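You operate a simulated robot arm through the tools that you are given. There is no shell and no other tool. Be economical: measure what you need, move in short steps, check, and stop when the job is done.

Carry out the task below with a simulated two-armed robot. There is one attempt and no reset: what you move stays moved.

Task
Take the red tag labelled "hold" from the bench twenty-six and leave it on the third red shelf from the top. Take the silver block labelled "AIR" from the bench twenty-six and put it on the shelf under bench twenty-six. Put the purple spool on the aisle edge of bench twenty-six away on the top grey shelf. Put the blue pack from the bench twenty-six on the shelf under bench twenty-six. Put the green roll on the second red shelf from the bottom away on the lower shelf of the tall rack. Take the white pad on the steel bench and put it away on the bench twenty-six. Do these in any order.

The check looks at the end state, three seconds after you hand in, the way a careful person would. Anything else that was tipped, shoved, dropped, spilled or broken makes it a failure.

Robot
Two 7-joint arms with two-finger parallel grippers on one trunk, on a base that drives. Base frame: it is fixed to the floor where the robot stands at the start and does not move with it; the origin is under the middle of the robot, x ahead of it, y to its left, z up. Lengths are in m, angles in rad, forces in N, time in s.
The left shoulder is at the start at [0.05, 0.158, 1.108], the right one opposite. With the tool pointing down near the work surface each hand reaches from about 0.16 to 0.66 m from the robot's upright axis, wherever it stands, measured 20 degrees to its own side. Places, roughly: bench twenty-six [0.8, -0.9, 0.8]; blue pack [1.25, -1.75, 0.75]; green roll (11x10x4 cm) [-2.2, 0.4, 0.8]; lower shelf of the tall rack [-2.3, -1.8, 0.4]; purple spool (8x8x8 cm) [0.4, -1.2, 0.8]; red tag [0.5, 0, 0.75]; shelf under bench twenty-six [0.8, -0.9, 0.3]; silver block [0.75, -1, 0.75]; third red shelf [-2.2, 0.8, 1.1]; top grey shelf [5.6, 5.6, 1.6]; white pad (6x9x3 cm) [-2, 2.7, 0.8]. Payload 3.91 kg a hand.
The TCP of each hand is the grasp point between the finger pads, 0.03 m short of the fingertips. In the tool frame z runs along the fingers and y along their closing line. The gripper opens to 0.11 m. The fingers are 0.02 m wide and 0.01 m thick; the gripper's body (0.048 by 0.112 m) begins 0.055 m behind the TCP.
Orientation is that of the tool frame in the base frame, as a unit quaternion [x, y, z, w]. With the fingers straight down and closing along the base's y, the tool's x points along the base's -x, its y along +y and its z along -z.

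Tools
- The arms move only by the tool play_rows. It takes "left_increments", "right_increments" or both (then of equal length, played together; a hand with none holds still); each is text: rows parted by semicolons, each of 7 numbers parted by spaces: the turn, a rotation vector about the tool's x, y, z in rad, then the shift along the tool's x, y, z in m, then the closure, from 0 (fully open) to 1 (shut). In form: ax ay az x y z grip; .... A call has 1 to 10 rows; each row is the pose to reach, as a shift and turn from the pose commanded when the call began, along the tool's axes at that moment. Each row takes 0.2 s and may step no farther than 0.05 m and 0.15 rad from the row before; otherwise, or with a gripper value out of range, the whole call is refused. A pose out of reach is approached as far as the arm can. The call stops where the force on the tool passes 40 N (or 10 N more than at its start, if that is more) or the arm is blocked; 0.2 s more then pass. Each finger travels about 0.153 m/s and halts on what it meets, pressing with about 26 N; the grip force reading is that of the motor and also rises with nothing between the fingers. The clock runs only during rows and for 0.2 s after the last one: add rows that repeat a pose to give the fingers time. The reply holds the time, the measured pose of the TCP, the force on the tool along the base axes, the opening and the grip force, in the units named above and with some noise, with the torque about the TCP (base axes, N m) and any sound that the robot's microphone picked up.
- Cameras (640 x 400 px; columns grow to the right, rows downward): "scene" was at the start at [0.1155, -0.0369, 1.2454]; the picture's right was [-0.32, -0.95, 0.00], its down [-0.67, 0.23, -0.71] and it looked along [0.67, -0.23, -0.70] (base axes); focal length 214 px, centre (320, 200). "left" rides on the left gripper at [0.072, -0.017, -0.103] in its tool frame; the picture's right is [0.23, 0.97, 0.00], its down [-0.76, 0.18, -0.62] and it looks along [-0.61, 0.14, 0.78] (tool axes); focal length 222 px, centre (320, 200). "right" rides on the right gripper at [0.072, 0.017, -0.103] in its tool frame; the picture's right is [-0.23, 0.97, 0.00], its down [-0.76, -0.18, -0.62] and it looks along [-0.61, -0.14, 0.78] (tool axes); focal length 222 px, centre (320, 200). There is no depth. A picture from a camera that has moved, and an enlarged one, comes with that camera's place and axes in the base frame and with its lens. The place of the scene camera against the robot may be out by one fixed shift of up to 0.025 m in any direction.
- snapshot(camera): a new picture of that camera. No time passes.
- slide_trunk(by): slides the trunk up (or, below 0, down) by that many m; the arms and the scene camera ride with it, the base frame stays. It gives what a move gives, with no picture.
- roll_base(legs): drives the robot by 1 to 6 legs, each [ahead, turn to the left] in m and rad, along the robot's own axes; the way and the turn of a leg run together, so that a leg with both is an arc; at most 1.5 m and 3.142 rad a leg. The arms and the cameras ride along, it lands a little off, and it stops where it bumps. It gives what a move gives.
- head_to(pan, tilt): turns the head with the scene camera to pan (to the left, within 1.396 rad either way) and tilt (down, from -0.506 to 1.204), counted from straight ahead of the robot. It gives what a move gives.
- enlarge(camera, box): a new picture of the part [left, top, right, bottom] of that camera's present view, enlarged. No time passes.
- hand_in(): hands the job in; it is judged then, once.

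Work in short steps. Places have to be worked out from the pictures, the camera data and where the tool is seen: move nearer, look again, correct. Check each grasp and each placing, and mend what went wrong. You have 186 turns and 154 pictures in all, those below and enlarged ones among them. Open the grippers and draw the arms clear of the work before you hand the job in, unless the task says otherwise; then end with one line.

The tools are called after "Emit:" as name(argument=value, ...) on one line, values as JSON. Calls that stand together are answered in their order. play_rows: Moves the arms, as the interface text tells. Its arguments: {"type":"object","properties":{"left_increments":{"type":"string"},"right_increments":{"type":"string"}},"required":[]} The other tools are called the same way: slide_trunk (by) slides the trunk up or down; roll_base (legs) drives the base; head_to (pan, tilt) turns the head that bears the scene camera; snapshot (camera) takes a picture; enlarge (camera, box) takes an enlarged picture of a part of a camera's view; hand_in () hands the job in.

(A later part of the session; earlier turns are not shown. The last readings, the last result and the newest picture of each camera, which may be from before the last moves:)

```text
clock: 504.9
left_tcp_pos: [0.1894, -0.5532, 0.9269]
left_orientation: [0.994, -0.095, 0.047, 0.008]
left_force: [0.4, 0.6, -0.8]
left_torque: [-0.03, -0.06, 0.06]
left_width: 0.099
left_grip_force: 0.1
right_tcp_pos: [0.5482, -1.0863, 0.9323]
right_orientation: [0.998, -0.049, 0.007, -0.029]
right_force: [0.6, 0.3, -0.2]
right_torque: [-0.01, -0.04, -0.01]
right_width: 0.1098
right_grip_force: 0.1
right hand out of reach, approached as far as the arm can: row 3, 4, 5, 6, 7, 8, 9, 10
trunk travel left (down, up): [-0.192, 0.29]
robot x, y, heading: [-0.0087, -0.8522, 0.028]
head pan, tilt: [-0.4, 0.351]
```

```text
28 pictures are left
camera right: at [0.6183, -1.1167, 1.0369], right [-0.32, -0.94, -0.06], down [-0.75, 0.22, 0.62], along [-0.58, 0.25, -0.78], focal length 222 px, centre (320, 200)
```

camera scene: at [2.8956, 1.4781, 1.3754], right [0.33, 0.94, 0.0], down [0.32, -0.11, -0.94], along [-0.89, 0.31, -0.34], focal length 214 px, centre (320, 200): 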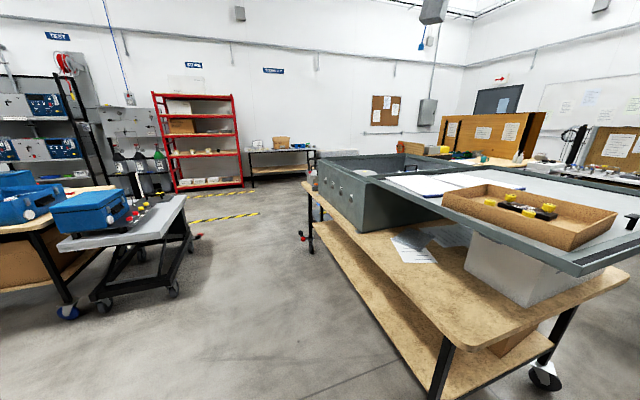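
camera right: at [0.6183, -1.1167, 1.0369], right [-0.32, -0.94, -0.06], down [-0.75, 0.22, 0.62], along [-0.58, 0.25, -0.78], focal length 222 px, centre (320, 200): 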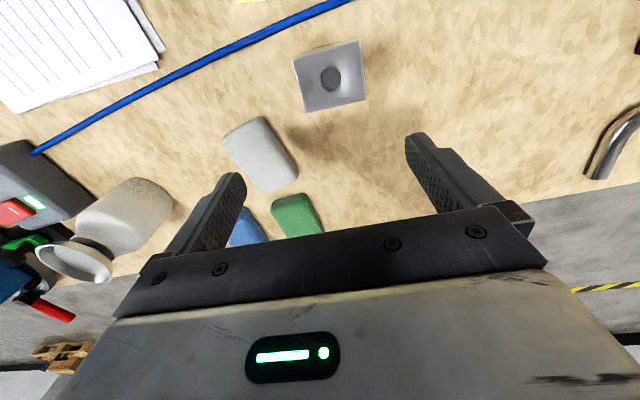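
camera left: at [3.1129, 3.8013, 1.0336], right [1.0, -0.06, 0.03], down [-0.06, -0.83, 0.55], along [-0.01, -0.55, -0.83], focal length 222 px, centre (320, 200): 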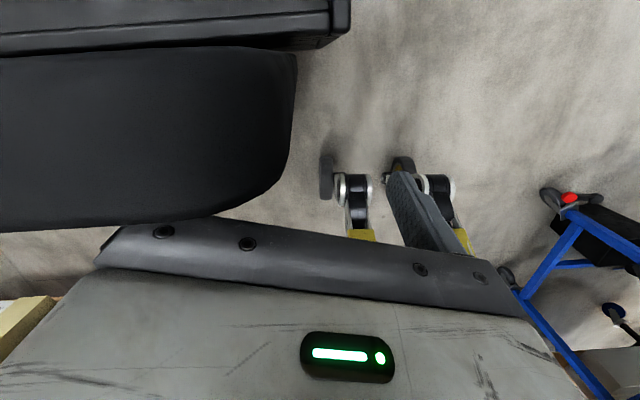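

The camera is right above the block; drive 9 cm nearer so it can look back onto the rear face.

Emit:
roll_base(legs=[[0.09, 0]])

Emit:
enlarge(camera="right", box=[240, 20, 440, 145])

```text
clock: 506.0
left_tcp_pos: [0.2782, -0.5523, 0.9264]
left_orientation: [0.994, -0.095, 0.046, 0.006]
left_force: [-0.3, 0.3, 0.2]
left_torque: [-0.06, -0.02, 0.01]
left_width: 0.0992
left_grip_force: 0.0
right_tcp_pos: [0.6377, -1.0827, 0.9346]
right_orientation: [0.998, -0.049, 0.008, -0.029]
right_force: [0.2, 0.4, 0.1]
right_torque: [-0.03, -0.05, 0.01]
right_width: 0.1102
right_grip_force: 0.1
trunk travel left (down, up): [-0.192, 0.29]
robot x, y, heading: [0.0845, -0.8577, 0.03]
head pan, tilt: [-0.4, 0.351]
```

```text
3.20 times, centred on (340, 82) of right
camera zoom: at [0.7073, -1.1149, 1.0371], right [-0.32, -0.94, -0.06], down [-0.75, 0.22, 0.62], along [-0.58, 0.25, -0.78], focal length 711 px, centre (256, 576)
```

zoom: 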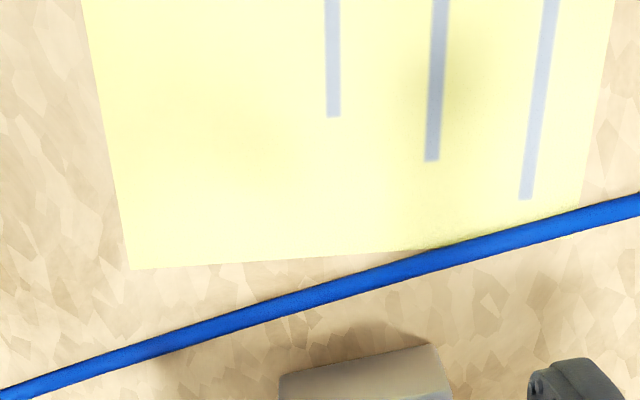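

Emit:
enlarge(camera="right", box=[250, 100, 410, 200])

```text
4.00 times, centred on (330, 150) of right
camera zoom: at [0.7073, -1.1149, 1.0371], right [-0.32, -0.94, -0.06], down [-0.75, 0.22, 0.62], along [-0.58, 0.25, -0.78], focal length 888 px, centre (280, 400)
```

zoom: 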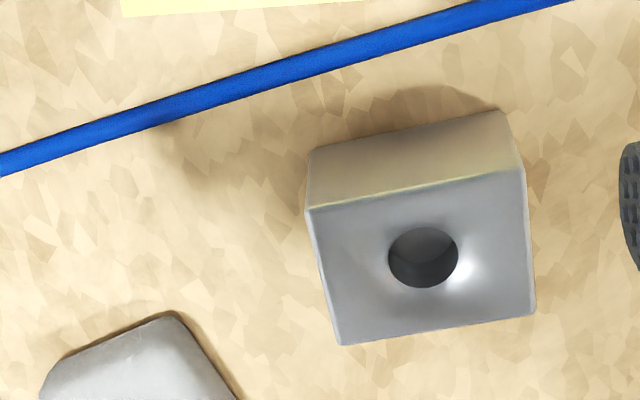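

The rear is blank, so the AIR block is another one. Survey the rest of the bench from here with the scene camera.

Emit:
slide_trunk(by=0.28)

Emit:
head_to(pan=0.1, tilt=0.75)

Emit:
snapshot(camera="scene")

```text
clock: 508.8
left_tcp_pos: [0.2782, -0.5514, 1.2084]
left_orientation: [0.994, -0.095, 0.046, 0.007]
left_force: [-0.2, 0.2, 0.3]
left_torque: [0.01, -0.04, -0.01]
left_width: 0.099
left_grip_force: 0.1
right_tcp_pos: [0.6366, -1.0844, 1.2138]
right_orientation: [0.998, -0.05, 0.008, -0.029]
right_force: [0.2, -0.3, 0.6]
right_torque: [0.03, 0.02, -0.03]
right_width: 0.1101
right_grip_force: 0.0
trunk travel left (down, up): [-0.472, 0.01]
robot x, y, heading: [0.0827, -0.852, 0.023]
head pan, tilt: [-0.4, 0.351]
```

```text
clock: 509.7
left_tcp_pos: [0.2784, -0.551, 1.2071]
left_orientation: [0.994, -0.094, 0.046, 0.007]
left_force: [0.1, -0.2, -0.9]
left_torque: [-0.02, 0.04, 0.01]
left_width: 0.099
left_grip_force: 0.1
right_tcp_pos: [0.6377, -1.0834, 1.214]
right_orientation: [0.998, -0.05, 0.007, -0.029]
right_force: [-0.1, 0.9, -1.0]
right_torque: [0.0, 0.02, 0.03]
right_width: 0.1102
right_grip_force: 0.0
trunk travel left (down, up): [-0.472, 0.01]
robot x, y, heading: [0.0813, -0.8555, 0.027]
head pan, tilt: [0.099, 0.75]
```

```text
25 pictures are left
camera scene: at [0.2034, -0.8522, 1.3699], right [0.12, -0.99, 0.0], down [-0.68, -0.09, -0.73], along [0.73, 0.09, -0.68], focal length 214 px, centre (320, 200)
```

scene: 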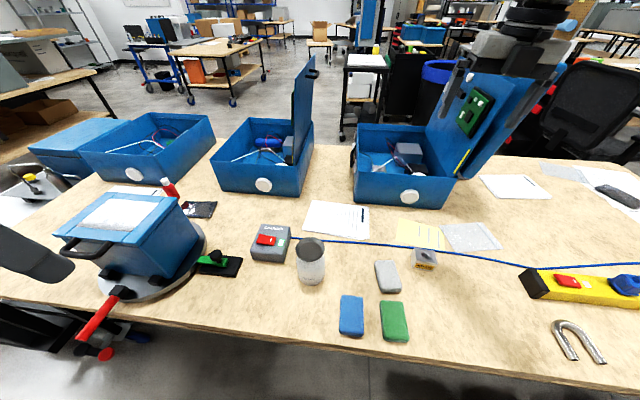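

Emit:
enlarge(camera="scene", box=[345, 105, 505, 205])

Emit:
enlarge(camera="scene", box=[90, 100, 350, 262])

```text
4.00 times, centred on (425, 155) of scene
camera zoom: at [0.2034, -0.8522, 1.3699], right [0.12, -0.99, 0.0], down [-0.68, -0.09, -0.73], along [0.73, 0.09, -0.68], focal length 858 px, centre (-100, 380)
```

zoom: 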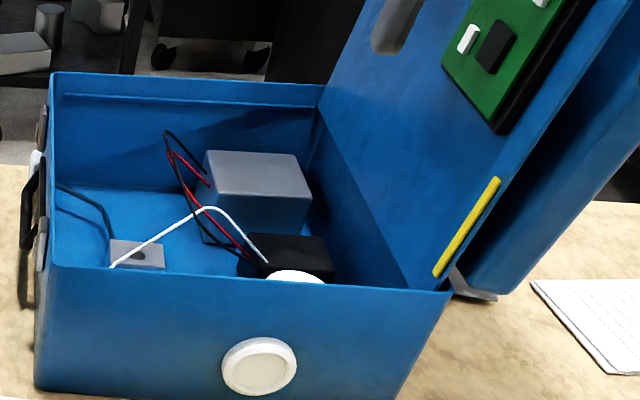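

```text
2.46 times, centred on (220, 181) of scene
camera zoom: at [0.2034, -0.8522, 1.3699], right [0.12, -0.99, 0.0], down [-0.68, -0.09, -0.73], along [0.73, 0.09, -0.68], focal length 528 px, centre (566, 247)
```

zoom: 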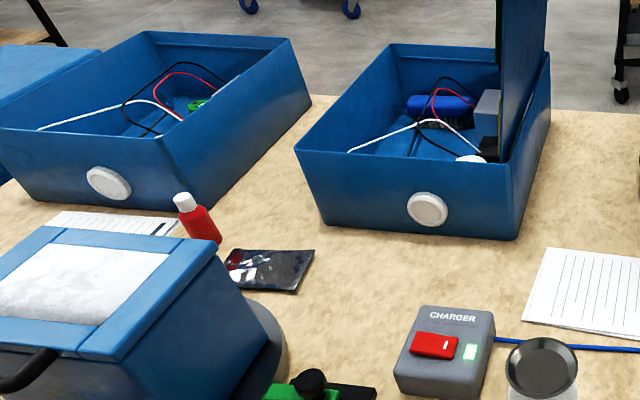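

Found it: inside the right-hand open blue box there's a small silver block with a hole (twin of SPAN), at about [1.0, −1.01]. It is reachable from the far side, so I drive around again.

Emit:
roll_base(legs=[[-0.8, 0], [0, 1.55], [1.4, 0], [0.95, 0], [0, -1.58]])

```text
clock: 532.7
left_tcp_pos: [-0.5029, 1.7504, 1.2073]
left_orientation: [0.992, -0.113, 0.047, 0.008]
left_force: [0.1, 0.6, 1.0]
left_torque: [-0.05, 0.01, 0.0]
left_width: 0.0988
left_grip_force: 0.0
right_tcp_pos: [-0.1644, 1.2056, 1.2141]
right_orientation: [0.997, -0.069, 0.008, -0.028]
right_force: [-0.3, 0.5, -0.3]
right_torque: [-0.02, 0.02, 0.03]
right_width: 0.11
right_grip_force: 0.2
trunk travel left (down, up): [-0.472, 0.01]
robot x, y, heading: [-0.7037, 1.4574, -0.01]
head pan, tilt: [0.099, 0.75]
```

Emit:
roll_base(legs=[[1.5, 0], [1.25, 0], [0, -1.57], [1.4, 0], [1.22, 0], [0, -1.56]])

Emit:
head_to(pan=-0.1, tilt=0.6)

Emit:
snapshot(camera="scene")

```text
clock: 565.9
left_tcp_pos: [1.9552, -1.459, 1.2061]
left_orientation: [0.069, 0.996, 0.006, -0.046]
left_force: [0.0, 0.6, -0.5]
left_torque: [0.01, -0.02, 0.01]
left_width: 0.099
left_grip_force: 0.0
right_tcp_pos: [1.5697, -0.9463, 1.214]
right_orientation: [0.023, 0.999, -0.029, -0.006]
right_force: [0.0, 0.1, 0.0]
right_torque: [0.02, 0.02, 0.03]
right_width: 0.1102
right_grip_force: 0.0
trunk travel left (down, up): [-0.472, 0.01]
robot x, y, heading: [2.1281, -1.1489, -3.067]
head pan, tilt: [0.099, 0.75]
```

```text
clock: 566.6
left_tcp_pos: [1.9555, -1.4595, 1.2076]
left_orientation: [0.069, 0.996, 0.006, -0.048]
left_force: [-0.3, -0.1, 0.5]
left_torque: [0.01, 0.0, 0.01]
left_width: 0.0988
left_grip_force: 0.1
right_tcp_pos: [1.5681, -0.9468, 1.2143]
right_orientation: [0.023, 0.999, -0.03, -0.007]
right_force: [-0.4, -0.2, 0.6]
right_torque: [0.01, -0.01, 0.0]
right_width: 0.1101
right_grip_force: 0.1
trunk travel left (down, up): [-0.472, 0.01]
robot x, y, heading: [2.1322, -1.147, -3.068]
head pan, tilt: [-0.099, 0.6]
```

```text
22 pictures are left
camera scene: at [2.0047, -1.1605, 1.3826], right [0.02, 1.0, 0.0], down [0.57, -0.01, -0.82], along [-0.82, 0.02, -0.57], focal length 214 px, centre (320, 200)
```

scene: 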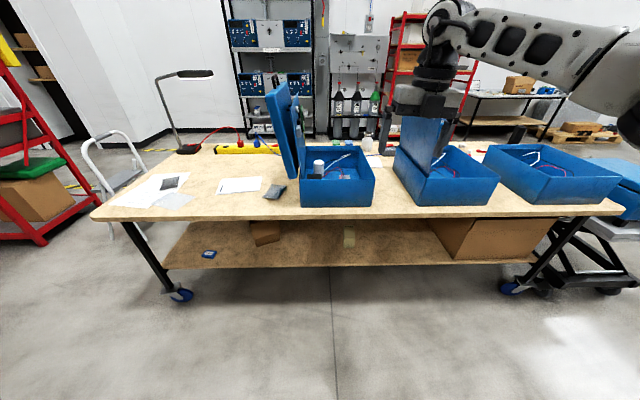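

Box rim z≈0.92, rear wall x≈1.19, y −0.88…−1.235. Drive 0.52 m in with the hand high and look into the box.

Emit:
roll_base(legs=[[0.52, 0]])

Emit:
snapshot(camera="right")

```text
clock: 569.7
left_tcp_pos: [1.4376, -1.4975, 1.2071]
left_orientation: [0.072, 0.996, 0.006, -0.048]
left_force: [0.4, 0.3, 1.1]
left_torque: [0.02, -0.03, 0.03]
left_width: 0.0992
left_grip_force: 0.1
right_tcp_pos: [1.0542, -0.9824, 1.2145]
right_orientation: [0.026, 0.999, -0.029, -0.006]
right_force: [0.1, 0.1, -0.1]
right_torque: [-0.02, -0.02, 0.01]
right_width: 0.1099
right_grip_force: 0.0
trunk travel left (down, up): [-0.472, 0.01]
robot x, y, heading: [1.6192, -1.1847, -3.068]
head pan, tilt: [-0.099, 0.6]
```

```text
21 pictures are left
camera right: at [0.9855, -0.9568, 1.3169], right [0.28, 0.96, -0.06], down [0.76, -0.18, 0.62], along [0.59, -0.22, -0.78], focal length 222 px, centre (320, 200)
```

right: 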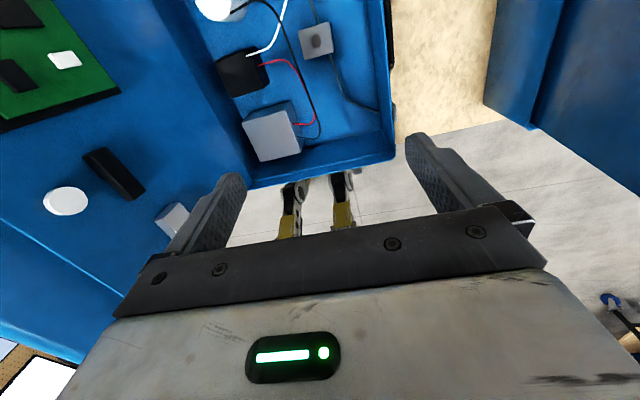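

The silver block sits at about [1.0, -1.0] in the box, wires close by on its south side. Enlarge to choose the closing direction.

Emit:
enlarge(camera="right", box=[220, 0, 420, 125])

```text
3.20 times, centred on (320, 62) of right
camera zoom: at [0.9855, -0.9568, 1.3169], right [0.28, 0.96, -0.06], down [0.76, -0.18, 0.62], along [0.59, -0.22, -0.78], focal length 711 px, centre (320, 640)
```

zoom: 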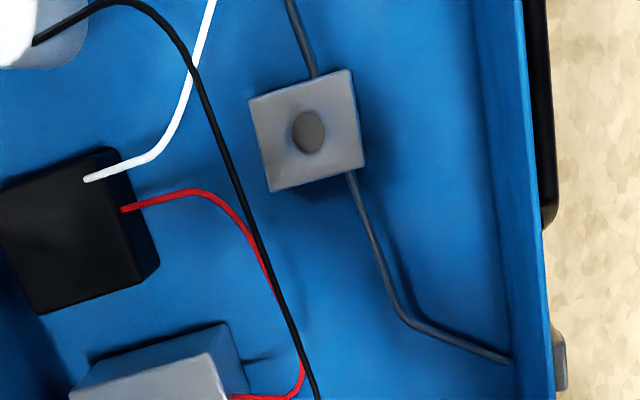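

That one has tubes running through it – a built-in manifold, so likely not the target. Look into the box's front part with the head camera from here.

Emit:
head_to(pan=-0.25, tilt=0.75)

Emit:
snapshot(camera="scene")

```text
clock: 570.4
left_tcp_pos: [1.438, -1.497, 1.2078]
left_orientation: [0.072, 0.996, 0.006, -0.047]
left_force: [-0.2, 0.3, -0.2]
left_torque: [-0.01, 0.03, -0.04]
left_width: 0.0991
left_grip_force: 0.2
right_tcp_pos: [1.0548, -0.9831, 1.2143]
right_orientation: [0.026, 0.999, -0.03, -0.006]
right_force: [-0.1, 1.0, 0.1]
right_torque: [0.0, 0.0, 0.03]
right_width: 0.1102
right_grip_force: 0.1
trunk travel left (down, up): [-0.472, 0.01]
robot x, y, heading: [1.6215, -1.1875, -3.07]
head pan, tilt: [-0.25, 0.75]
```

```text
19 pictures are left
camera scene: at [1.4963, -1.1865, 1.3699], right [0.18, 0.98, 0.0], down [0.67, -0.12, -0.73], along [-0.72, 0.13, -0.68], focal length 214 px, centre (320, 200)
```

scene: 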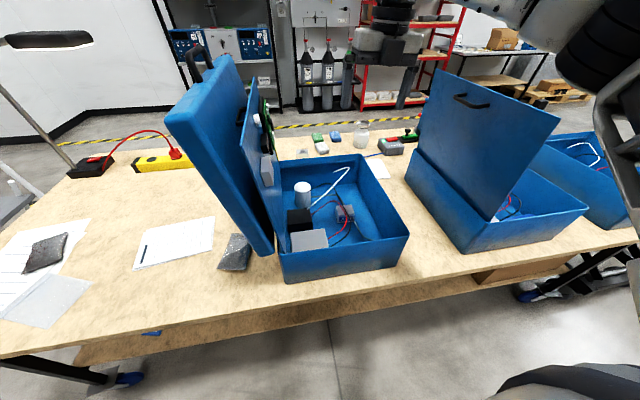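

Emit:
enlarge(camera="scene", box=[290, 125, 410, 245])

```text
3.33 times, centred on (350, 185) of scene
camera zoom: at [1.4963, -1.1865, 1.3699], right [0.18, 0.98, 0.0], down [0.67, -0.12, -0.73], along [-0.72, 0.13, -0.68], focal length 715 px, centre (220, 250)
```

zoom: 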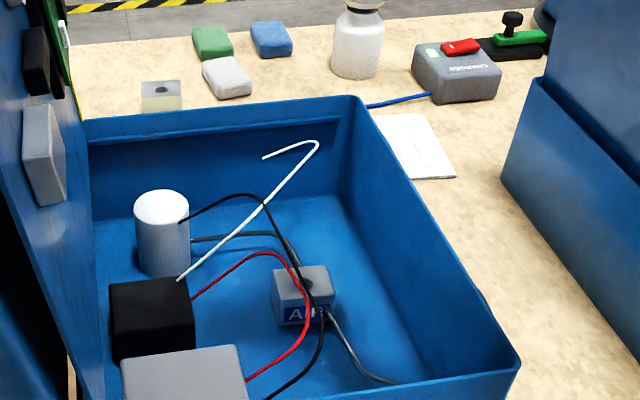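

The block is clearly labelled "AIR", at [1.0, -1.0]. I'll close along y (tubes block the x direction) with a vertical tool: drive 5.5 cm in, then lower by trunk and check.

Emit:
roll_base(legs=[[0.055, 0]])

Emit:
slide_trunk(by=-0.2)

Emit:
snapshot(camera="right")

```text
clock: 571.3
left_tcp_pos: [1.3828, -1.502, 1.2066]
left_orientation: [0.072, 0.996, 0.006, -0.047]
left_force: [-0.8, 0.0, -0.2]
left_torque: [0.02, 0.02, 0.02]
left_width: 0.0988
left_grip_force: 0.1
right_tcp_pos: [0.9992, -0.9864, 1.2122]
right_orientation: [0.026, 0.999, -0.029, -0.006]
right_force: [-0.4, 0.6, -0.6]
right_torque: [0.01, -0.01, 0.01]
right_width: 0.1102
right_grip_force: 0.1
trunk travel left (down, up): [-0.472, 0.01]
robot x, y, heading: [1.5635, -1.1909, -3.071]
head pan, tilt: [-0.25, 0.75]
```

```text
clock: 573.5
left_tcp_pos: [1.3841, -1.5009, 1.0082]
left_orientation: [0.072, 0.996, 0.005, -0.046]
left_force: [-0.2, 0.1, 0.0]
left_torque: [0.06, -0.01, 0.0]
left_width: 0.0989
left_grip_force: 0.1
right_tcp_pos: [1.0009, -0.986, 1.0145]
right_orientation: [0.026, 0.999, -0.029, -0.006]
right_force: [0.1, 0.6, -0.5]
right_torque: [0.02, -0.01, -0.01]
right_width: 0.1101
right_grip_force: 0.1
trunk travel left (down, up): [-0.272, 0.21]
robot x, y, heading: [1.5665, -1.1936, -3.069]
head pan, tilt: [-0.25, 0.75]
```

```text
17 pictures are left
camera right: at [0.9315, -0.9603, 1.1173], right [0.28, 0.96, -0.06], down [0.76, -0.18, 0.62], along [0.59, -0.22, -0.78], focal length 222 px, centre (320, 200)
```

right: 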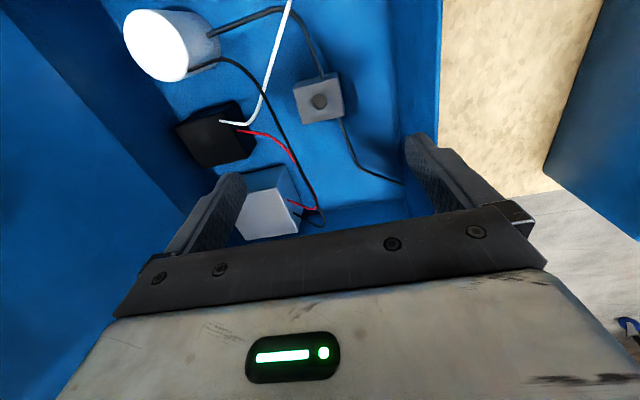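

Block top at [0.996, -0.999]. Adjust laterally, square up the tilt, narrow the jaws to 6.5 cm and descend 13 cm more.

Emit:
play_rows(right_increments="-0.03 0 0 0.002 -0.007 0 0.25; -0.058 0 0 0.005 -0.013 0 0.41; -0.058 0 0 0.005 -0.013 0 0.41")

Emit:
slide_trunk(by=-0.125)

Emit:
snapshot(camera="right")

```text
clock: 574.3
left_tcp_pos: [1.384, -1.5009, 1.0072]
left_orientation: [0.071, 0.996, 0.006, -0.047]
left_force: [0.2, 0.4, 0.5]
left_torque: [0.02, -0.02, -0.02]
left_width: 0.0991
left_grip_force: 0.1
right_tcp_pos: [1.0068, -0.9906, 1.0096]
right_orientation: [0.028, 1.0, 0.0, -0.007]
right_force: [-0.2, 1.2, -0.3]
right_torque: [0.04, -0.02, -0.01]
right_width: 0.0648
right_grip_force: 0.0
right hand out of reach, approached as far as the arm can: row 1, 2, 3
trunk travel left (down, up): [-0.272, 0.21]
robot x, y, heading: [1.564, -1.1907, -3.076]
head pan, tilt: [-0.25, 0.75]
```

```text
clock: 575.8
left_tcp_pos: [1.3837, -1.5016, 0.8821]
left_orientation: [0.071, 0.996, 0.007, -0.047]
left_force: [0.4, -0.1, -0.2]
left_torque: [0.03, -0.03, -0.02]
left_width: 0.0989
left_grip_force: 0.0
right_tcp_pos: [1.0079, -0.9908, 0.8858]
right_orientation: [0.026, 1.0, 0.0, -0.006]
right_force: [-0.8, -1.1, -0.5]
right_torque: [-0.04, 0.02, 0.0]
right_width: 0.0649
right_grip_force: 0.1
trunk travel left (down, up): [-0.147, 0.335]
robot x, y, heading: [1.5656, -1.1893, -3.067]
head pan, tilt: [-0.25, 0.75]
```

```text
16 pictures are left
camera right: at [0.9392, -0.9701, 0.9899], right [0.28, 0.96, -0.01], down [0.76, -0.22, 0.61], along [0.59, -0.18, -0.79], focal length 222 px, centre (320, 200)
```

right: 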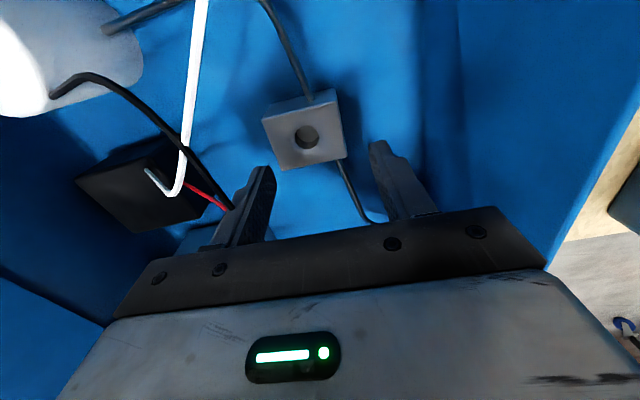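

Slight correction: block is ~1 cm further ahead and 7 mm south; nudge the base.

Emit:
roll_base(legs=[[0.011, 0.012]])

Emit:
snapshot(camera="right")

```text
clock: 576.6
left_tcp_pos: [1.376, -1.504, 0.8821]
left_orientation: [0.066, 0.997, 0.006, -0.047]
left_force: [0.1, 0.3, 0.0]
left_torque: [0.0, 0.02, 0.0]
left_width: 0.0991
left_grip_force: 0.2
right_tcp_pos: [0.995, -0.9969, 0.8858]
right_orientation: [0.02, 1.0, 0.0, -0.006]
right_force: [0.1, 0.5, -0.2]
right_torque: [0.0, -0.01, 0.04]
right_width: 0.065
right_grip_force: 0.1
trunk travel left (down, up): [-0.147, 0.335]
robot x, y, heading: [1.5546, -1.1928, -3.057]
head pan, tilt: [-0.25, 0.75]
```

```text
15 pictures are left
camera right: at [0.9254, -0.9785, 0.9898], right [0.27, 0.96, -0.01], down [0.76, -0.21, 0.61], along [0.59, -0.17, -0.79], focal length 222 px, centre (320, 200)
```

right: 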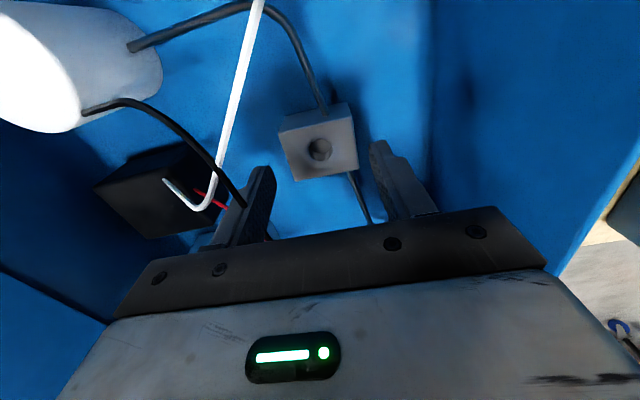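

Centred; wires are a few cm away from the fingers. Descend 5 cm.

Emit:
slide_trunk(by=-0.05)

Emit:
snapshot(camera="right")

```text
clock: 577.5
left_tcp_pos: [1.3768, -1.5047, 0.8316]
left_orientation: [0.065, 0.997, 0.006, -0.048]
left_force: [0.6, 0.7, 0.0]
left_torque: [-0.02, -0.02, 0.01]
left_width: 0.0989
left_grip_force: 0.1
right_tcp_pos: [0.9949, -0.9966, 0.8365]
right_orientation: [0.021, 1.0, -0.001, -0.006]
right_force: [0.1, -0.1, 0.2]
right_torque: [0.02, 0.03, 0.02]
right_width: 0.0649
right_grip_force: 0.1
trunk travel left (down, up): [-0.097, 0.385]
robot x, y, heading: [1.5544, -1.19, -3.059]
head pan, tilt: [-0.25, 0.75]
```

```text
14 pictures are left
camera right: at [0.9255, -0.9785, 0.9398], right [0.27, 0.96, -0.01], down [0.76, -0.21, 0.61], along [0.59, -0.17, -0.79], focal length 222 px, centre (320, 200)
```

right: 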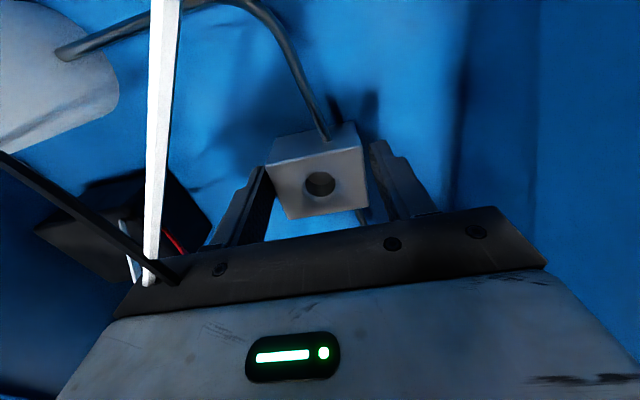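

Fingers straddle the block with no contact force. Close.

Emit:
play_rows(right_increments="0 0 0 0 0 0 0.5; 0 0 0 0 0 0 0.6; 0 0 0 0 0 0 0.7; 0 0 0 0 0 0 0.75; 0 0 0 0 0 0 0.75")

Emit:
slide_trunk(by=0.03)

Emit:
snapshot(camera="right")

```text
clock: 578.7
left_tcp_pos: [1.3765, -1.5052, 0.8329]
left_orientation: [0.065, 0.997, 0.005, -0.046]
left_force: [-0.3, -0.1, -0.2]
left_torque: [0.02, 0.02, 0.01]
left_width: 0.0989
left_grip_force: 0.0
right_tcp_pos: [0.9951, -0.9971, 0.8355]
right_orientation: [0.021, 1.0, 0.0, -0.006]
right_force: [0.1, -0.1, 1.9]
right_torque: [-0.04, 0.01, -0.03]
right_width: 0.0576
right_grip_force: 25.9
trunk travel left (down, up): [-0.097, 0.385]
robot x, y, heading: [1.5527, -1.1889, -3.057]
head pan, tilt: [-0.25, 0.75]
```

```text
clock: 579.5
left_tcp_pos: [1.3769, -1.5049, 0.8608]
left_orientation: [0.066, 0.997, 0.006, -0.047]
left_force: [0.0, 0.1, -0.3]
left_torque: [-0.01, -0.01, 0.03]
left_width: 0.0991
left_grip_force: 0.0
right_tcp_pos: [0.995, -0.9968, 0.8657]
right_orientation: [0.021, 1.0, 0.0, -0.006]
right_force: [0.5, -0.7, -3.0]
right_torque: [0.0, 0.02, 0.02]
right_width: 0.0578
right_grip_force: 26.1
trunk travel left (down, up): [-0.127, 0.355]
robot x, y, heading: [1.5538, -1.192, -3.056]
head pan, tilt: [-0.25, 0.75]
```

```text
13 pictures are left
camera right: at [0.9252, -0.9784, 0.9694], right [0.27, 0.96, -0.01], down [0.76, -0.21, 0.61], along [0.59, -0.17, -0.79], focal length 222 px, centre (320, 200)
```

right: 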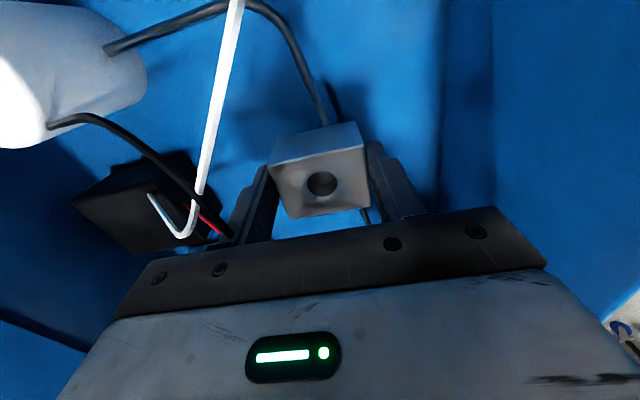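

It lifts freely (−3 N). Raise 0.3 m out of the box and back off.

Emit:
slide_trunk(by=0.3)

Emit:
roll_base(legs=[[-0.5, 0]])

Emit:
snapshot(camera="right")

```text
clock: 582.5
left_tcp_pos: [1.3755, -1.5042, 1.1612]
left_orientation: [0.065, 0.997, 0.006, -0.047]
left_force: [0.2, -0.8, -0.3]
left_torque: [-0.01, -0.04, 0.0]
left_width: 0.0986
left_grip_force: 0.0
right_tcp_pos: [0.994, -0.9973, 1.1653]
right_orientation: [0.021, 1.0, -0.001, -0.007]
right_force: [0.2, 0.0, -1.6]
right_torque: [0.01, 0.02, 0.01]
right_width: 0.0579
right_grip_force: 26.0
trunk travel left (down, up): [-0.427, 0.055]
robot x, y, heading: [1.5534, -1.1924, -3.056]
head pan, tilt: [-0.25, 0.75]
```

```text
clock: 585.4
left_tcp_pos: [1.8802, -1.4614, 1.1622]
left_orientation: [0.064, 0.997, 0.005, -0.048]
left_force: [-0.2, 0.4, -1.1]
left_torque: [0.01, 0.01, 0.03]
left_width: 0.0988
left_grip_force: 0.1
right_tcp_pos: [1.4968, -0.9569, 1.1659]
right_orientation: [0.018, 1.0, -0.001, -0.006]
right_force: [0.2, 0.2, -2.2]
right_torque: [-0.02, -0.01, -0.01]
right_width: 0.0581
right_grip_force: 25.8
trunk travel left (down, up): [-0.427, 0.055]
robot x, y, heading: [2.0597, -1.1449, -3.054]
head pan, tilt: [-0.25, 0.75]
```

```text
12 pictures are left
camera right: at [1.4276, -0.9376, 1.2697], right [0.26, 0.96, -0.01], down [0.76, -0.2, 0.61], along [0.59, -0.17, -0.79], focal length 222 px, centre (320, 200)
```

right: 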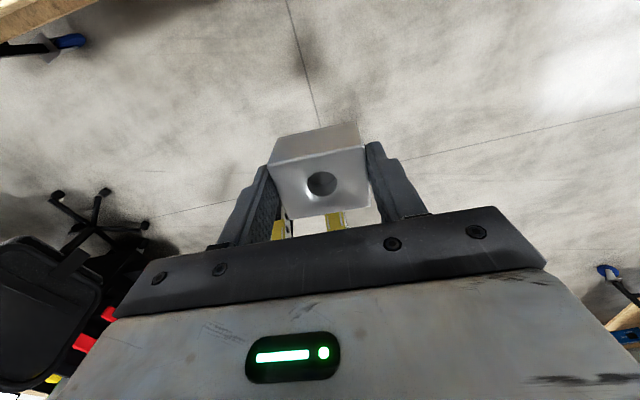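

AIR block in hand. Lower trunk and arm here in the open, then shift the base south to about [1.85, -1.33] squarely facing the shelf.

Emit:
slide_trunk(by=-0.4)

Emit:
play_rows(right_increments="0 0 0 0 0 0.035 0.75; 0 0 0 0 0 0.07 0.75; 0 0 0 0 0 0.105 0.75; 0 0 0 0 0 0.14 0.75; 0 0 0 0 0 0.175 0.75; 0 0 0 0 0 0.21 0.75; 0 0 0 0 0 0.245 0.75; 0 0 0 0 0 0.28 0.75; 0 0 0 0 0 0.315 0.75; 0 0 0 0 0 0.335 0.75")

Emit:
roll_base(legs=[[0, 0.634], [0.26, 0], [0, -0.72]])

```text
clock: 589.2
left_tcp_pos: [1.8809, -1.4609, 0.763]
left_orientation: [0.064, 0.997, 0.005, -0.046]
left_force: [0.4, -0.2, -0.5]
left_torque: [0.03, -0.03, -0.01]
left_width: 0.0991
left_grip_force: 0.1
right_tcp_pos: [1.4971, -0.956, 0.7645]
right_orientation: [0.019, 1.0, -0.001, -0.007]
right_force: [-0.9, -0.2, -2.8]
right_torque: [-0.02, 0.03, -0.02]
right_width: 0.0578
right_grip_force: 25.7
trunk travel left (down, up): [-0.027, 0.455]
robot x, y, heading: [2.0574, -1.1486, -3.047]
head pan, tilt: [-0.25, 0.75]
```

```text
clock: 591.5
left_tcp_pos: [1.8809, -1.4606, 0.7618]
left_orientation: [0.063, 0.997, 0.005, -0.047]
left_force: [-0.4, -0.2, 0.7]
left_torque: [0.0, -0.03, 0.0]
left_width: 0.0989
left_grip_force: 0.0
right_tcp_pos: [1.5467, -0.9191, 0.4951]
right_orientation: [0.018, 1.0, -0.001, -0.006]
right_force: [0.5, 1.1, -2.9]
right_torque: [0.0, 0.02, 0.03]
right_width: 0.0578
right_grip_force: 26.1
right hand out of reach, approached as far as the arm can: row 5, 6, 7, 8, 9, 10
trunk travel left (down, up): [-0.027, 0.455]
robot x, y, heading: [2.0559, -1.1475, -3.053]
head pan, tilt: [-0.25, 0.75]
```

```text
clock: 597.0
left_tcp_pos: [1.6621, -1.6214, 0.7621]
left_orientation: [0.103, 0.994, 0.007, -0.047]
left_force: [0.6, 0.2, -0.3]
left_torque: [0.01, 0.01, 0.03]
left_width: 0.0992
left_grip_force: 0.1
right_tcp_pos: [1.3713, -1.053, 0.4946]
right_orientation: [0.059, 0.998, -0.002, -0.006]
right_force: [-0.1, -0.2, -3.0]
right_torque: [-0.01, 0.0, 0.02]
right_width: 0.0576
right_grip_force: 26.0
trunk travel left (down, up): [-0.027, 0.455]
robot x, y, heading: [1.8619, -1.3217, -3.138]
head pan, tilt: [-0.25, 0.75]
```

The vertical tool can't go lower here. I pitch the tool 0.45 rad forward (as worked with the left arm) – the block can settle flat when pressed – and lower further.

Emit:
play_rows(right_increments="0 0.09 0 0 0 0 0.75; 0 0.18 0 0 0 0.01 0.75; 0 0.27 0 0.01 0 0.025 0.75; 0 0.36 0 0.02 0 0.04 0.75; 0 0.45 0 0.03 0 0.06 0.75; 0 0.45 0 0.03 0 0.08 0.75")

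Emit:
slide_trunk(by=-0.025)

```text
clock: 598.4
left_tcp_pos: [1.6623, -1.6209, 0.7616]
left_orientation: [0.104, 0.993, 0.008, -0.047]
left_force: [-0.4, -0.5, -0.3]
left_torque: [-0.04, -0.01, 0.02]
left_width: 0.0992
left_grip_force: 0.0
right_tcp_pos: [1.3609, -1.0346, 0.4577]
right_orientation: [0.058, 0.972, 0.012, -0.228]
right_force: [-0.2, -1.2, -2.7]
right_torque: [0.0, -0.03, 0.01]
right_width: 0.058
right_grip_force: 26.0
right hand out of reach, approached as far as the arm can: row 4, 5, 6
trunk travel left (down, up): [-0.027, 0.455]
robot x, y, heading: [1.8606, -1.3217, -3.134]
head pan, tilt: [-0.25, 0.75]
```

```text
clock: 599.1
left_tcp_pos: [1.6612, -1.6212, 0.7387]
left_orientation: [0.103, 0.993, 0.007, -0.047]
left_force: [0.5, -0.1, 0.3]
left_torque: [-0.02, 0.02, -0.01]
left_width: 0.0989
left_grip_force: 0.1
right_tcp_pos: [1.359, -1.0353, 0.4323]
right_orientation: [0.056, 0.972, 0.012, -0.229]
right_force: [-0.3, -0.3, -3.4]
right_torque: [-0.02, -0.02, -0.01]
right_width: 0.058
right_grip_force: 25.7
trunk travel left (down, up): [-0.002, 0.48]
robot x, y, heading: [1.862, -1.3233, -3.133]
head pan, tilt: [-0.25, 0.75]
```

Emit:
play_rows(right_increments="0 0 0 -0.03 -0.015 0.0 0.75; 0 0 0 -0.06 -0.03 0.004 0.75; 0 0 0 -0.085 -0.045 0.01 0.75; 0 0 0 -0.104 -0.05 0.0147 0.75; 0 0 0 -0.104 -0.05 0.0147 0.75")

```text
clock: 600.3
left_tcp_pos: [1.6612, -1.6205, 0.7377]
left_orientation: [0.102, 0.994, 0.008, -0.047]
left_force: [0.5, -0.3, 0.3]
left_torque: [-0.03, -0.02, 0.02]
left_width: 0.0991
left_grip_force: 0.0
right_tcp_pos: [1.4445, -1.0691, 0.4197]
right_orientation: [0.056, 0.972, 0.011, -0.228]
right_force: [-0.3, 0.7, -2.0]
right_torque: [0.01, -0.03, -0.04]
right_width: 0.058
right_grip_force: 26.1
right hand out of reach, approached as far as the arm can: row 1, 2, 3, 4, 5
trunk travel left (down, up): [-0.002, 0.48]
robot x, y, heading: [1.86, -1.3209, -3.131]
head pan, tilt: [-0.25, 0.75]
```

More pitch is needed to get low, so I will regrasp: set the block upright on the free far edge of the bench and re-take it at 45°. Raise and make the tool vertical again, then shift the base south.

Emit:
slide_trunk(by=0.4)

Emit:
play_rows(right_increments="0 -0.09 0 0.01 0.004 -0.03 0.75; 0 -0.18 0 0.02 0.008 -0.06 0.75; 0 -0.27 0 0.03 0.012 -0.09 0.75; 0 -0.36 0 0.04 0.016 -0.12 0.75; 0 -0.45 0 0.05 0.02 -0.15 0.75; 0 -0.46 0 0.06 0.02 -0.17 0.75")

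Emit:
roll_base(legs=[[-0.08, 0], [0, 1.57], [0.5, 0], [0, -1.57]])

Emit:
head_to(pan=-0.3, tilt=0.7)

Emit:
snapshot(camera="scene")

```text
clock: 604.1
left_tcp_pos: [1.6616, -1.6202, 1.1371]
left_orientation: [0.103, 0.994, 0.007, -0.047]
left_force: [-0.9, 0.6, 0.0]
left_torque: [-0.02, 0.01, 0.0]
left_width: 0.099
left_grip_force: 0.0
right_tcp_pos: [1.4445, -1.0683, 0.8207]
right_orientation: [0.056, 0.972, 0.011, -0.229]
right_force: [-0.5, -0.3, -2.5]
right_torque: [0.01, -0.02, 0.02]
right_width: 0.0578
right_grip_force: 25.5
trunk travel left (down, up): [-0.402, 0.08]
robot x, y, heading: [1.8615, -1.3222, -3.132]
head pan, tilt: [-0.25, 0.75]
```

```text
clock: 605.5
left_tcp_pos: [1.6611, -1.6214, 1.1373]
left_orientation: [0.103, 0.994, 0.007, -0.048]
left_force: [-0.8, 0.2, -0.8]
left_torque: [0.0, 0.01, 0.0]
left_width: 0.099
left_grip_force: 0.1
right_tcp_pos: [1.468, -1.0506, 1.0004]
right_orientation: [0.059, 0.998, -0.002, -0.001]
right_force: [0.5, -0.1, -2.5]
right_torque: [-0.01, 0.0, 0.05]
right_width: 0.0578
right_grip_force: 26.1
trunk travel left (down, up): [-0.402, 0.08]
robot x, y, heading: [1.8658, -1.3232, -3.13]
head pan, tilt: [-0.25, 0.75]
```

```text
clock: 616.8
left_tcp_pos: [1.7526, -2.1208, 1.1372]
left_orientation: [0.099, 0.994, 0.007, -0.048]
left_force: [0.3, -0.5, 0.0]
left_torque: [-0.02, 0.01, -0.01]
left_width: 0.0991
left_grip_force: 0.0
right_tcp_pos: [1.5533, -1.5541, 0.9988]
right_orientation: [0.053, 0.999, -0.002, 0.0]
right_force: [-0.9, -0.4, -3.5]
right_torque: [0.0, 0.02, -0.02]
right_width: 0.0576
right_grip_force: 25.8
trunk travel left (down, up): [-0.402, 0.08]
robot x, y, heading: [1.95, -1.8211, -3.126]
head pan, tilt: [-0.25, 0.75]
```

```text
clock: 617.4
left_tcp_pos: [1.7536, -2.1203, 1.1372]
left_orientation: [0.096, 0.994, 0.007, -0.048]
left_force: [0.0, 0.0, -0.2]
left_torque: [-0.01, -0.01, 0.02]
left_width: 0.0989
left_grip_force: 0.1
right_tcp_pos: [1.5532, -1.5534, 1.0006]
right_orientation: [0.052, 0.999, -0.001, -0.001]
right_force: [-0.7, -0.2, -2.9]
right_torque: [0.0, 0.04, 0.0]
right_width: 0.0577
right_grip_force: 26.1
trunk travel left (down, up): [-0.402, 0.08]
robot x, y, heading: [1.9502, -1.822, -3.124]
head pan, tilt: [-0.3, 0.7]
```

```text
11 pictures are left
camera scene: at [1.826, -1.8092, 1.304], right [0.28, 0.96, 0.0], down [0.62, -0.18, -0.76], along [-0.73, 0.21, -0.64], focal length 214 px, centre (320, 200)
```

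scene: 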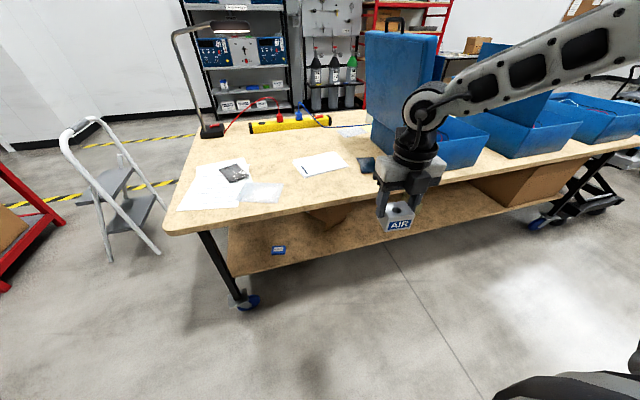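

The label reads AIR. Drive 0.39 m in; the block will be over a free strip at [1.16, −1.56]; then lower by trunk.

Emit:
roll_base(legs=[[0.39, 0]])

Emit:
slide_trunk(by=-0.145)

Emit:
slide_trunk(by=-0.015)

Emit:
slide_trunk(by=-0.008)

```text
clock: 619.8
left_tcp_pos: [1.3669, -2.1295, 1.1365]
left_orientation: [0.096, 0.994, 0.008, -0.047]
left_force: [-0.4, 1.4, 0.4]
left_torque: [-0.01, 0.01, 0.02]
left_width: 0.0988
left_grip_force: 0.0
right_tcp_pos: [1.1661, -1.5624, 0.9992]
right_orientation: [0.052, 0.999, -0.001, -0.001]
right_force: [0.1, 0.6, -2.7]
right_torque: [0.03, -0.01, 0.01]
right_width: 0.0578
right_grip_force: 26.0
trunk travel left (down, up): [-0.402, 0.08]
robot x, y, heading: [1.5647, -1.8303, -3.117]
head pan, tilt: [-0.3, 0.7]
```

```text
clock: 621.5
left_tcp_pos: [1.3663, -2.1289, 0.9918]
left_orientation: [0.097, 0.994, 0.007, -0.047]
left_force: [-0.2, 0.4, 0.4]
left_torque: [0.02, -0.03, 0.04]
left_width: 0.0991
left_grip_force: 0.1
right_tcp_pos: [1.1674, -1.5626, 0.8557]
right_orientation: [0.053, 0.999, -0.002, -0.002]
right_force: [0.7, 0.3, -3.0]
right_torque: [0.0, 0.05, 0.01]
right_width: 0.0579
right_grip_force: 26.1
trunk travel left (down, up): [-0.257, 0.225]
robot x, y, heading: [1.5644, -1.8334, -3.124]
head pan, tilt: [-0.3, 0.7]
```

```text
clock: 622.2
left_tcp_pos: [1.3666, -2.1292, 0.9762]
left_orientation: [0.096, 0.994, 0.007, -0.048]
left_force: [0.3, 0.3, -0.1]
left_torque: [-0.01, 0.03, 0.0]
left_width: 0.099
left_grip_force: 0.1
right_tcp_pos: [1.1657, -1.5623, 0.8397]
right_orientation: [0.052, 0.999, -0.002, -0.001]
right_force: [0.0, 0.3, -2.9]
right_torque: [0.0, 0.02, 0.01]
right_width: 0.0575
right_grip_force: 25.9
trunk travel left (down, up): [-0.242, 0.24]
robot x, y, heading: [1.5624, -1.8302, -3.116]
head pan, tilt: [-0.3, 0.7]
```

```text
clock: 622.7
left_tcp_pos: [1.3672, -2.1301, 0.9692]
left_orientation: [0.096, 0.994, 0.008, -0.048]
left_force: [-0.1, -0.1, 0.3]
left_torque: [-0.02, 0.01, -0.01]
left_width: 0.0992
left_grip_force: 0.1
right_tcp_pos: [1.1669, -1.562, 0.8324]
right_orientation: [0.052, 0.999, -0.002, -0.002]
right_force: [1.4, 1.0, 2.1]
right_torque: [0.16, 0.06, -0.07]
right_width: 0.058
right_grip_force: 25.8
trunk travel left (down, up): [-0.234, 0.248]
robot x, y, heading: [1.5635, -1.83, -3.12]
head pan, tilt: [-0.3, 0.7]
```

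Touching the bench. Open, rise 7 cm, and pitch the tool to 45°.

Emit:
play_rows(right_increments="0 0 0 0 0 0 0.4; 0 0 0 0 0 0 0.25; 0 0 0 0 0 0 0.15; 0 0 0 0 0 0 0.15")

Emit:
slide_trunk(by=0.08)

Emit:
play_rows(right_increments="0 0.1 0 0 0 0 0.15; 0 0.2 0 0 0 0 0.15; 0 0.3 0 0 0 0 0.15; 0 0.4 0 0 0 0 0.15; 0 0.5 0 0 0 0 0.15; 0 0.6 0 0 0 0 0.15; 0 0.7 0 0 0 0 0.15; 0 0.8 0 0 0 0 0.15; 0 0.8 0 0 0 0 0.15")

Emit:
snapshot(camera="right")

```text
clock: 623.7
left_tcp_pos: [1.3664, -2.1291, 0.9687]
left_orientation: [0.097, 0.994, 0.008, -0.047]
left_force: [0.3, -0.2, 0.1]
left_torque: [0.04, -0.01, -0.03]
left_width: 0.0988
left_grip_force: 0.1
right_tcp_pos: [1.1656, -1.5629, 0.8316]
right_orientation: [0.053, 0.999, -0.001, -0.001]
right_force: [0.0, 0.0, -0.2]
right_torque: [-0.03, 0.0, -0.02]
right_width: 0.0932
right_grip_force: 0.0
trunk travel left (down, up): [-0.234, 0.248]
robot x, y, heading: [1.559, -1.8276, -3.12]
head pan, tilt: [-0.3, 0.7]
```

```text
clock: 624.9
left_tcp_pos: [1.3657, -2.131, 1.0499]
left_orientation: [0.097, 0.994, 0.007, -0.048]
left_force: [0.0, -0.2, 0.9]
left_torque: [0.05, -0.02, -0.01]
left_width: 0.0991
left_grip_force: 0.1
right_tcp_pos: [1.1652, -1.5622, 0.9116]
right_orientation: [0.053, 0.999, -0.002, -0.001]
right_force: [0.2, 0.5, 0.4]
right_torque: [0.04, 0.02, 0.01]
right_width: 0.0936
right_grip_force: 0.1
trunk travel left (down, up): [-0.314, 0.168]
robot x, y, heading: [1.561, -1.8306, -3.122]
head pan, tilt: [-0.3, 0.7]
```

```text
clock: 626.9
left_tcp_pos: [1.3661, -2.1287, 1.0497]
left_orientation: [0.097, 0.994, 0.006, -0.047]
left_force: [-0.9, 0.1, -0.5]
left_torque: [0.01, 0.01, 0.03]
left_width: 0.099
left_grip_force: 0.2
right_tcp_pos: [1.1571, -1.5619, 0.9104]
right_orientation: [0.048, 0.919, 0.019, -0.39]
right_force: [1.0, 0.7, 0.1]
right_torque: [0.0, 0.03, 0.01]
right_width: 0.0935
right_grip_force: 0.1
right hand out of reach, approached as far as the arm can: row 8, 9
trunk travel left (down, up): [-0.314, 0.168]
robot x, y, heading: [1.5621, -1.8314, -3.123]
head pan, tilt: [-0.3, 0.7]
```

```text
10 pictures are left
camera right: at [1.1838, -1.5473, 1.0346], right [0.26, 0.95, -0.17], down [0.95, -0.28, -0.11], along [-0.15, -0.13, -0.98], focal length 222 px, centre (320, 200)
```

right: 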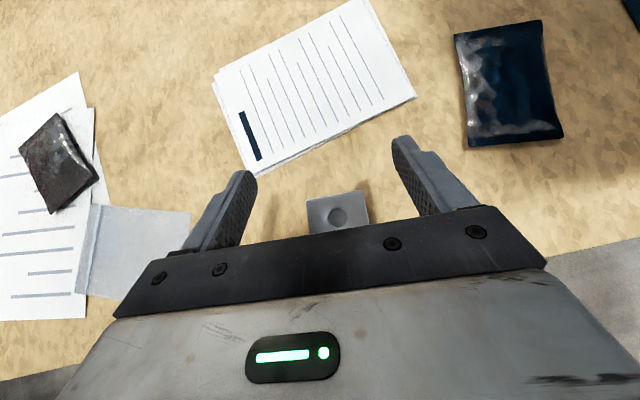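

Block at [1.168, -1.562]. Shift back 1.3 cm and descend with the trunk to tcp z≈0.817.

Emit:
play_rows(right_increments="0 0 0 -0.009 -0.001 -0.0093 0.15; 0 0 0 -0.009 -0.001 -0.0093 0.15")

Emit:
slide_trunk(by=-0.09)

Emit:
snapshot(camera="right")

```text
clock: 627.5
left_tcp_pos: [1.3675, -2.1297, 1.0492]
left_orientation: [0.097, 0.994, 0.007, -0.047]
left_force: [0.5, 0.6, -0.1]
left_torque: [0.03, -0.02, 0.0]
left_width: 0.0987
left_grip_force: 0.0
right_tcp_pos: [1.1575, -1.5599, 0.9105]
right_orientation: [0.048, 0.92, 0.019, -0.389]
right_force: [0.2, 0.9, 0.8]
right_torque: [-0.01, -0.03, 0.0]
right_width: 0.0934
right_grip_force: 0.0
right hand out of reach, approached as far as the arm can: row 1, 2
trunk travel left (down, up): [-0.314, 0.168]
robot x, y, heading: [1.5665, -1.8314, -3.121]
head pan, tilt: [-0.3, 0.7]
```

```text
clock: 628.8
left_tcp_pos: [1.3669, -2.1304, 0.9598]
left_orientation: [0.097, 0.994, 0.008, -0.048]
left_force: [0.1, 0.5, 0.1]
left_torque: [0.02, -0.02, 0.0]
left_width: 0.099
left_grip_force: 0.0
right_tcp_pos: [1.1565, -1.5602, 0.8218]
right_orientation: [0.049, 0.92, 0.02, -0.389]
right_force: [0.0, 0.1, -0.6]
right_torque: [-0.01, 0.02, 0.02]
right_width: 0.0934
right_grip_force: 0.0
trunk travel left (down, up): [-0.224, 0.258]
robot x, y, heading: [1.5626, -1.828, -3.123]
head pan, tilt: [-0.3, 0.7]
```

```text
9 pictures are left
camera right: at [1.1838, -1.5477, 0.944], right [0.26, 0.95, -0.17], down [0.95, -0.28, -0.11], along [-0.15, -0.13, -0.98], focal length 222 px, centre (320, 200)
```

right: 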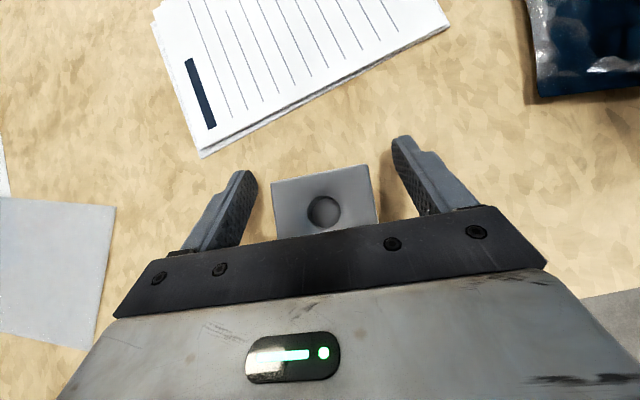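

Well centred. Close.

Emit:
play_rows(right_increments="0 0 0 0 0 0 0.3; 0 0 0 0 0 0 0.45; 0 0 0 0 0 0 0.6; 0 0 0 0 0 0 0.75; 0 0 0 0 0 0 0.75")

Emit:
slide_trunk(by=0.12)

Emit:
roll_base(legs=[[-0.32, 0]])

```text
clock: 630.0
left_tcp_pos: [1.367, -2.13, 0.9594]
left_orientation: [0.096, 0.994, 0.007, -0.047]
left_force: [-0.2, -0.1, -1.1]
left_torque: [0.0, -0.02, -0.06]
left_width: 0.0991
left_grip_force: 0.0
right_tcp_pos: [1.1567, -1.5614, 0.8215]
right_orientation: [0.049, 0.919, 0.02, -0.39]
right_force: [0.0, 0.1, 0.6]
right_torque: [0.08, -0.08, 0.02]
right_width: 0.0581
right_grip_force: 25.8
trunk travel left (down, up): [-0.224, 0.258]
robot x, y, heading: [1.5625, -1.8292, -3.118]
head pan, tilt: [-0.3, 0.7]
```

```text
clock: 631.5
left_tcp_pos: [1.3672, -2.1292, 1.0798]
left_orientation: [0.096, 0.994, 0.007, -0.047]
left_force: [0.4, 0.4, 0.7]
left_torque: [0.06, 0.01, -0.03]
left_width: 0.0991
left_grip_force: 0.1
right_tcp_pos: [1.1566, -1.5607, 0.9408]
right_orientation: [0.05, 0.919, 0.02, -0.39]
right_force: [-1.0, -0.1, -1.9]
right_torque: [0.02, 0.01, 0.05]
right_width: 0.0576
right_grip_force: 26.2
trunk travel left (down, up): [-0.344, 0.138]
robot x, y, heading: [1.5626, -1.8316, -3.118]
head pan, tilt: [-0.3, 0.7]
```

```text
clock: 633.6
left_tcp_pos: [1.6884, -2.1227, 1.0786]
left_orientation: [0.098, 0.994, 0.007, -0.048]
left_force: [0.9, -0.9, 0.3]
left_torque: [0.02, -0.01, -0.03]
left_width: 0.099
left_grip_force: 0.1
right_tcp_pos: [1.4799, -1.5537, 0.9409]
right_orientation: [0.05, 0.92, 0.02, -0.389]
right_force: [0.9, 0.3, -2.3]
right_torque: [-0.01, 0.02, 0.0]
right_width: 0.0577
right_grip_force: 26.0
trunk travel left (down, up): [-0.344, 0.138]
robot x, y, heading: [1.886, -1.8218, -3.124]
head pan, tilt: [-0.3, 0.7]
```

Held upright at 45°. Lower the trunk 0.34 m, then extend forward/down in front of the shelf.

Emit:
slide_trunk(by=-0.34)

Emit:
play_rows(right_increments="0 0 0 -0.003 -0.003 0.04 0.75; 0 0 0 -0.006 -0.005 0.08 0.75; 0 0 0 -0.009 -0.008 0.12 0.75; 0 0 0 -0.012 -0.011 0.16 0.75; 0 0 0 -0.015 -0.013 0.2 0.75; 0 0 0 -0.0175 -0.016 0.2395 0.75; 0 0 0 -0.0175 -0.016 0.2395 0.75")

Emit:
snapshot(camera="right")

```text
clock: 636.9
left_tcp_pos: [1.6877, -2.1225, 0.7392]
left_orientation: [0.097, 0.994, 0.007, -0.047]
left_force: [0.5, 1.0, 0.2]
left_torque: [-0.01, -0.02, -0.01]
left_width: 0.0989
left_grip_force: 0.1
right_tcp_pos: [1.4789, -1.5534, 0.5997]
right_orientation: [0.05, 0.919, 0.02, -0.39]
right_force: [-0.3, 0.5, -3.5]
right_torque: [0.02, 0.04, -0.01]
right_width: 0.0577
right_grip_force: 26.3
trunk travel left (down, up): [-0.004, 0.478]
robot x, y, heading: [1.8865, -1.8203, -3.119]
head pan, tilt: [-0.3, 0.7]
```

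```text
clock: 638.5
left_tcp_pos: [1.6877, -2.1227, 0.7404]
left_orientation: [0.097, 0.994, 0.007, -0.048]
left_force: [-1.4, 0.0, 0.5]
left_torque: [0.0, 0.01, -0.01]
left_width: 0.0993
left_grip_force: 0.1
right_tcp_pos: [1.3404, -1.5389, 0.4671]
right_orientation: [0.05, 0.92, 0.02, -0.389]
right_force: [-0.4, 0.5, -3.0]
right_torque: [0.01, 0.07, -0.01]
right_width: 0.0579
right_grip_force: 25.9
right hand out of reach, approached as far as the arm can: row 5, 6, 7
trunk travel left (down, up): [-0.004, 0.478]
robot x, y, heading: [1.8864, -1.8235, -3.121]
head pan, tilt: [-0.3, 0.7]
```

```text
8 pictures are left
camera right: at [1.367, -1.5245, 0.5919], right [0.26, 0.95, -0.16], down [0.95, -0.28, -0.11], along [-0.15, -0.13, -0.98], focal length 222 px, centre (320, 200)
```

right: 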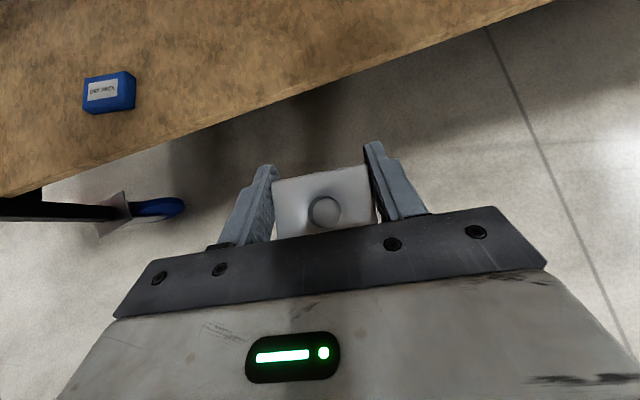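

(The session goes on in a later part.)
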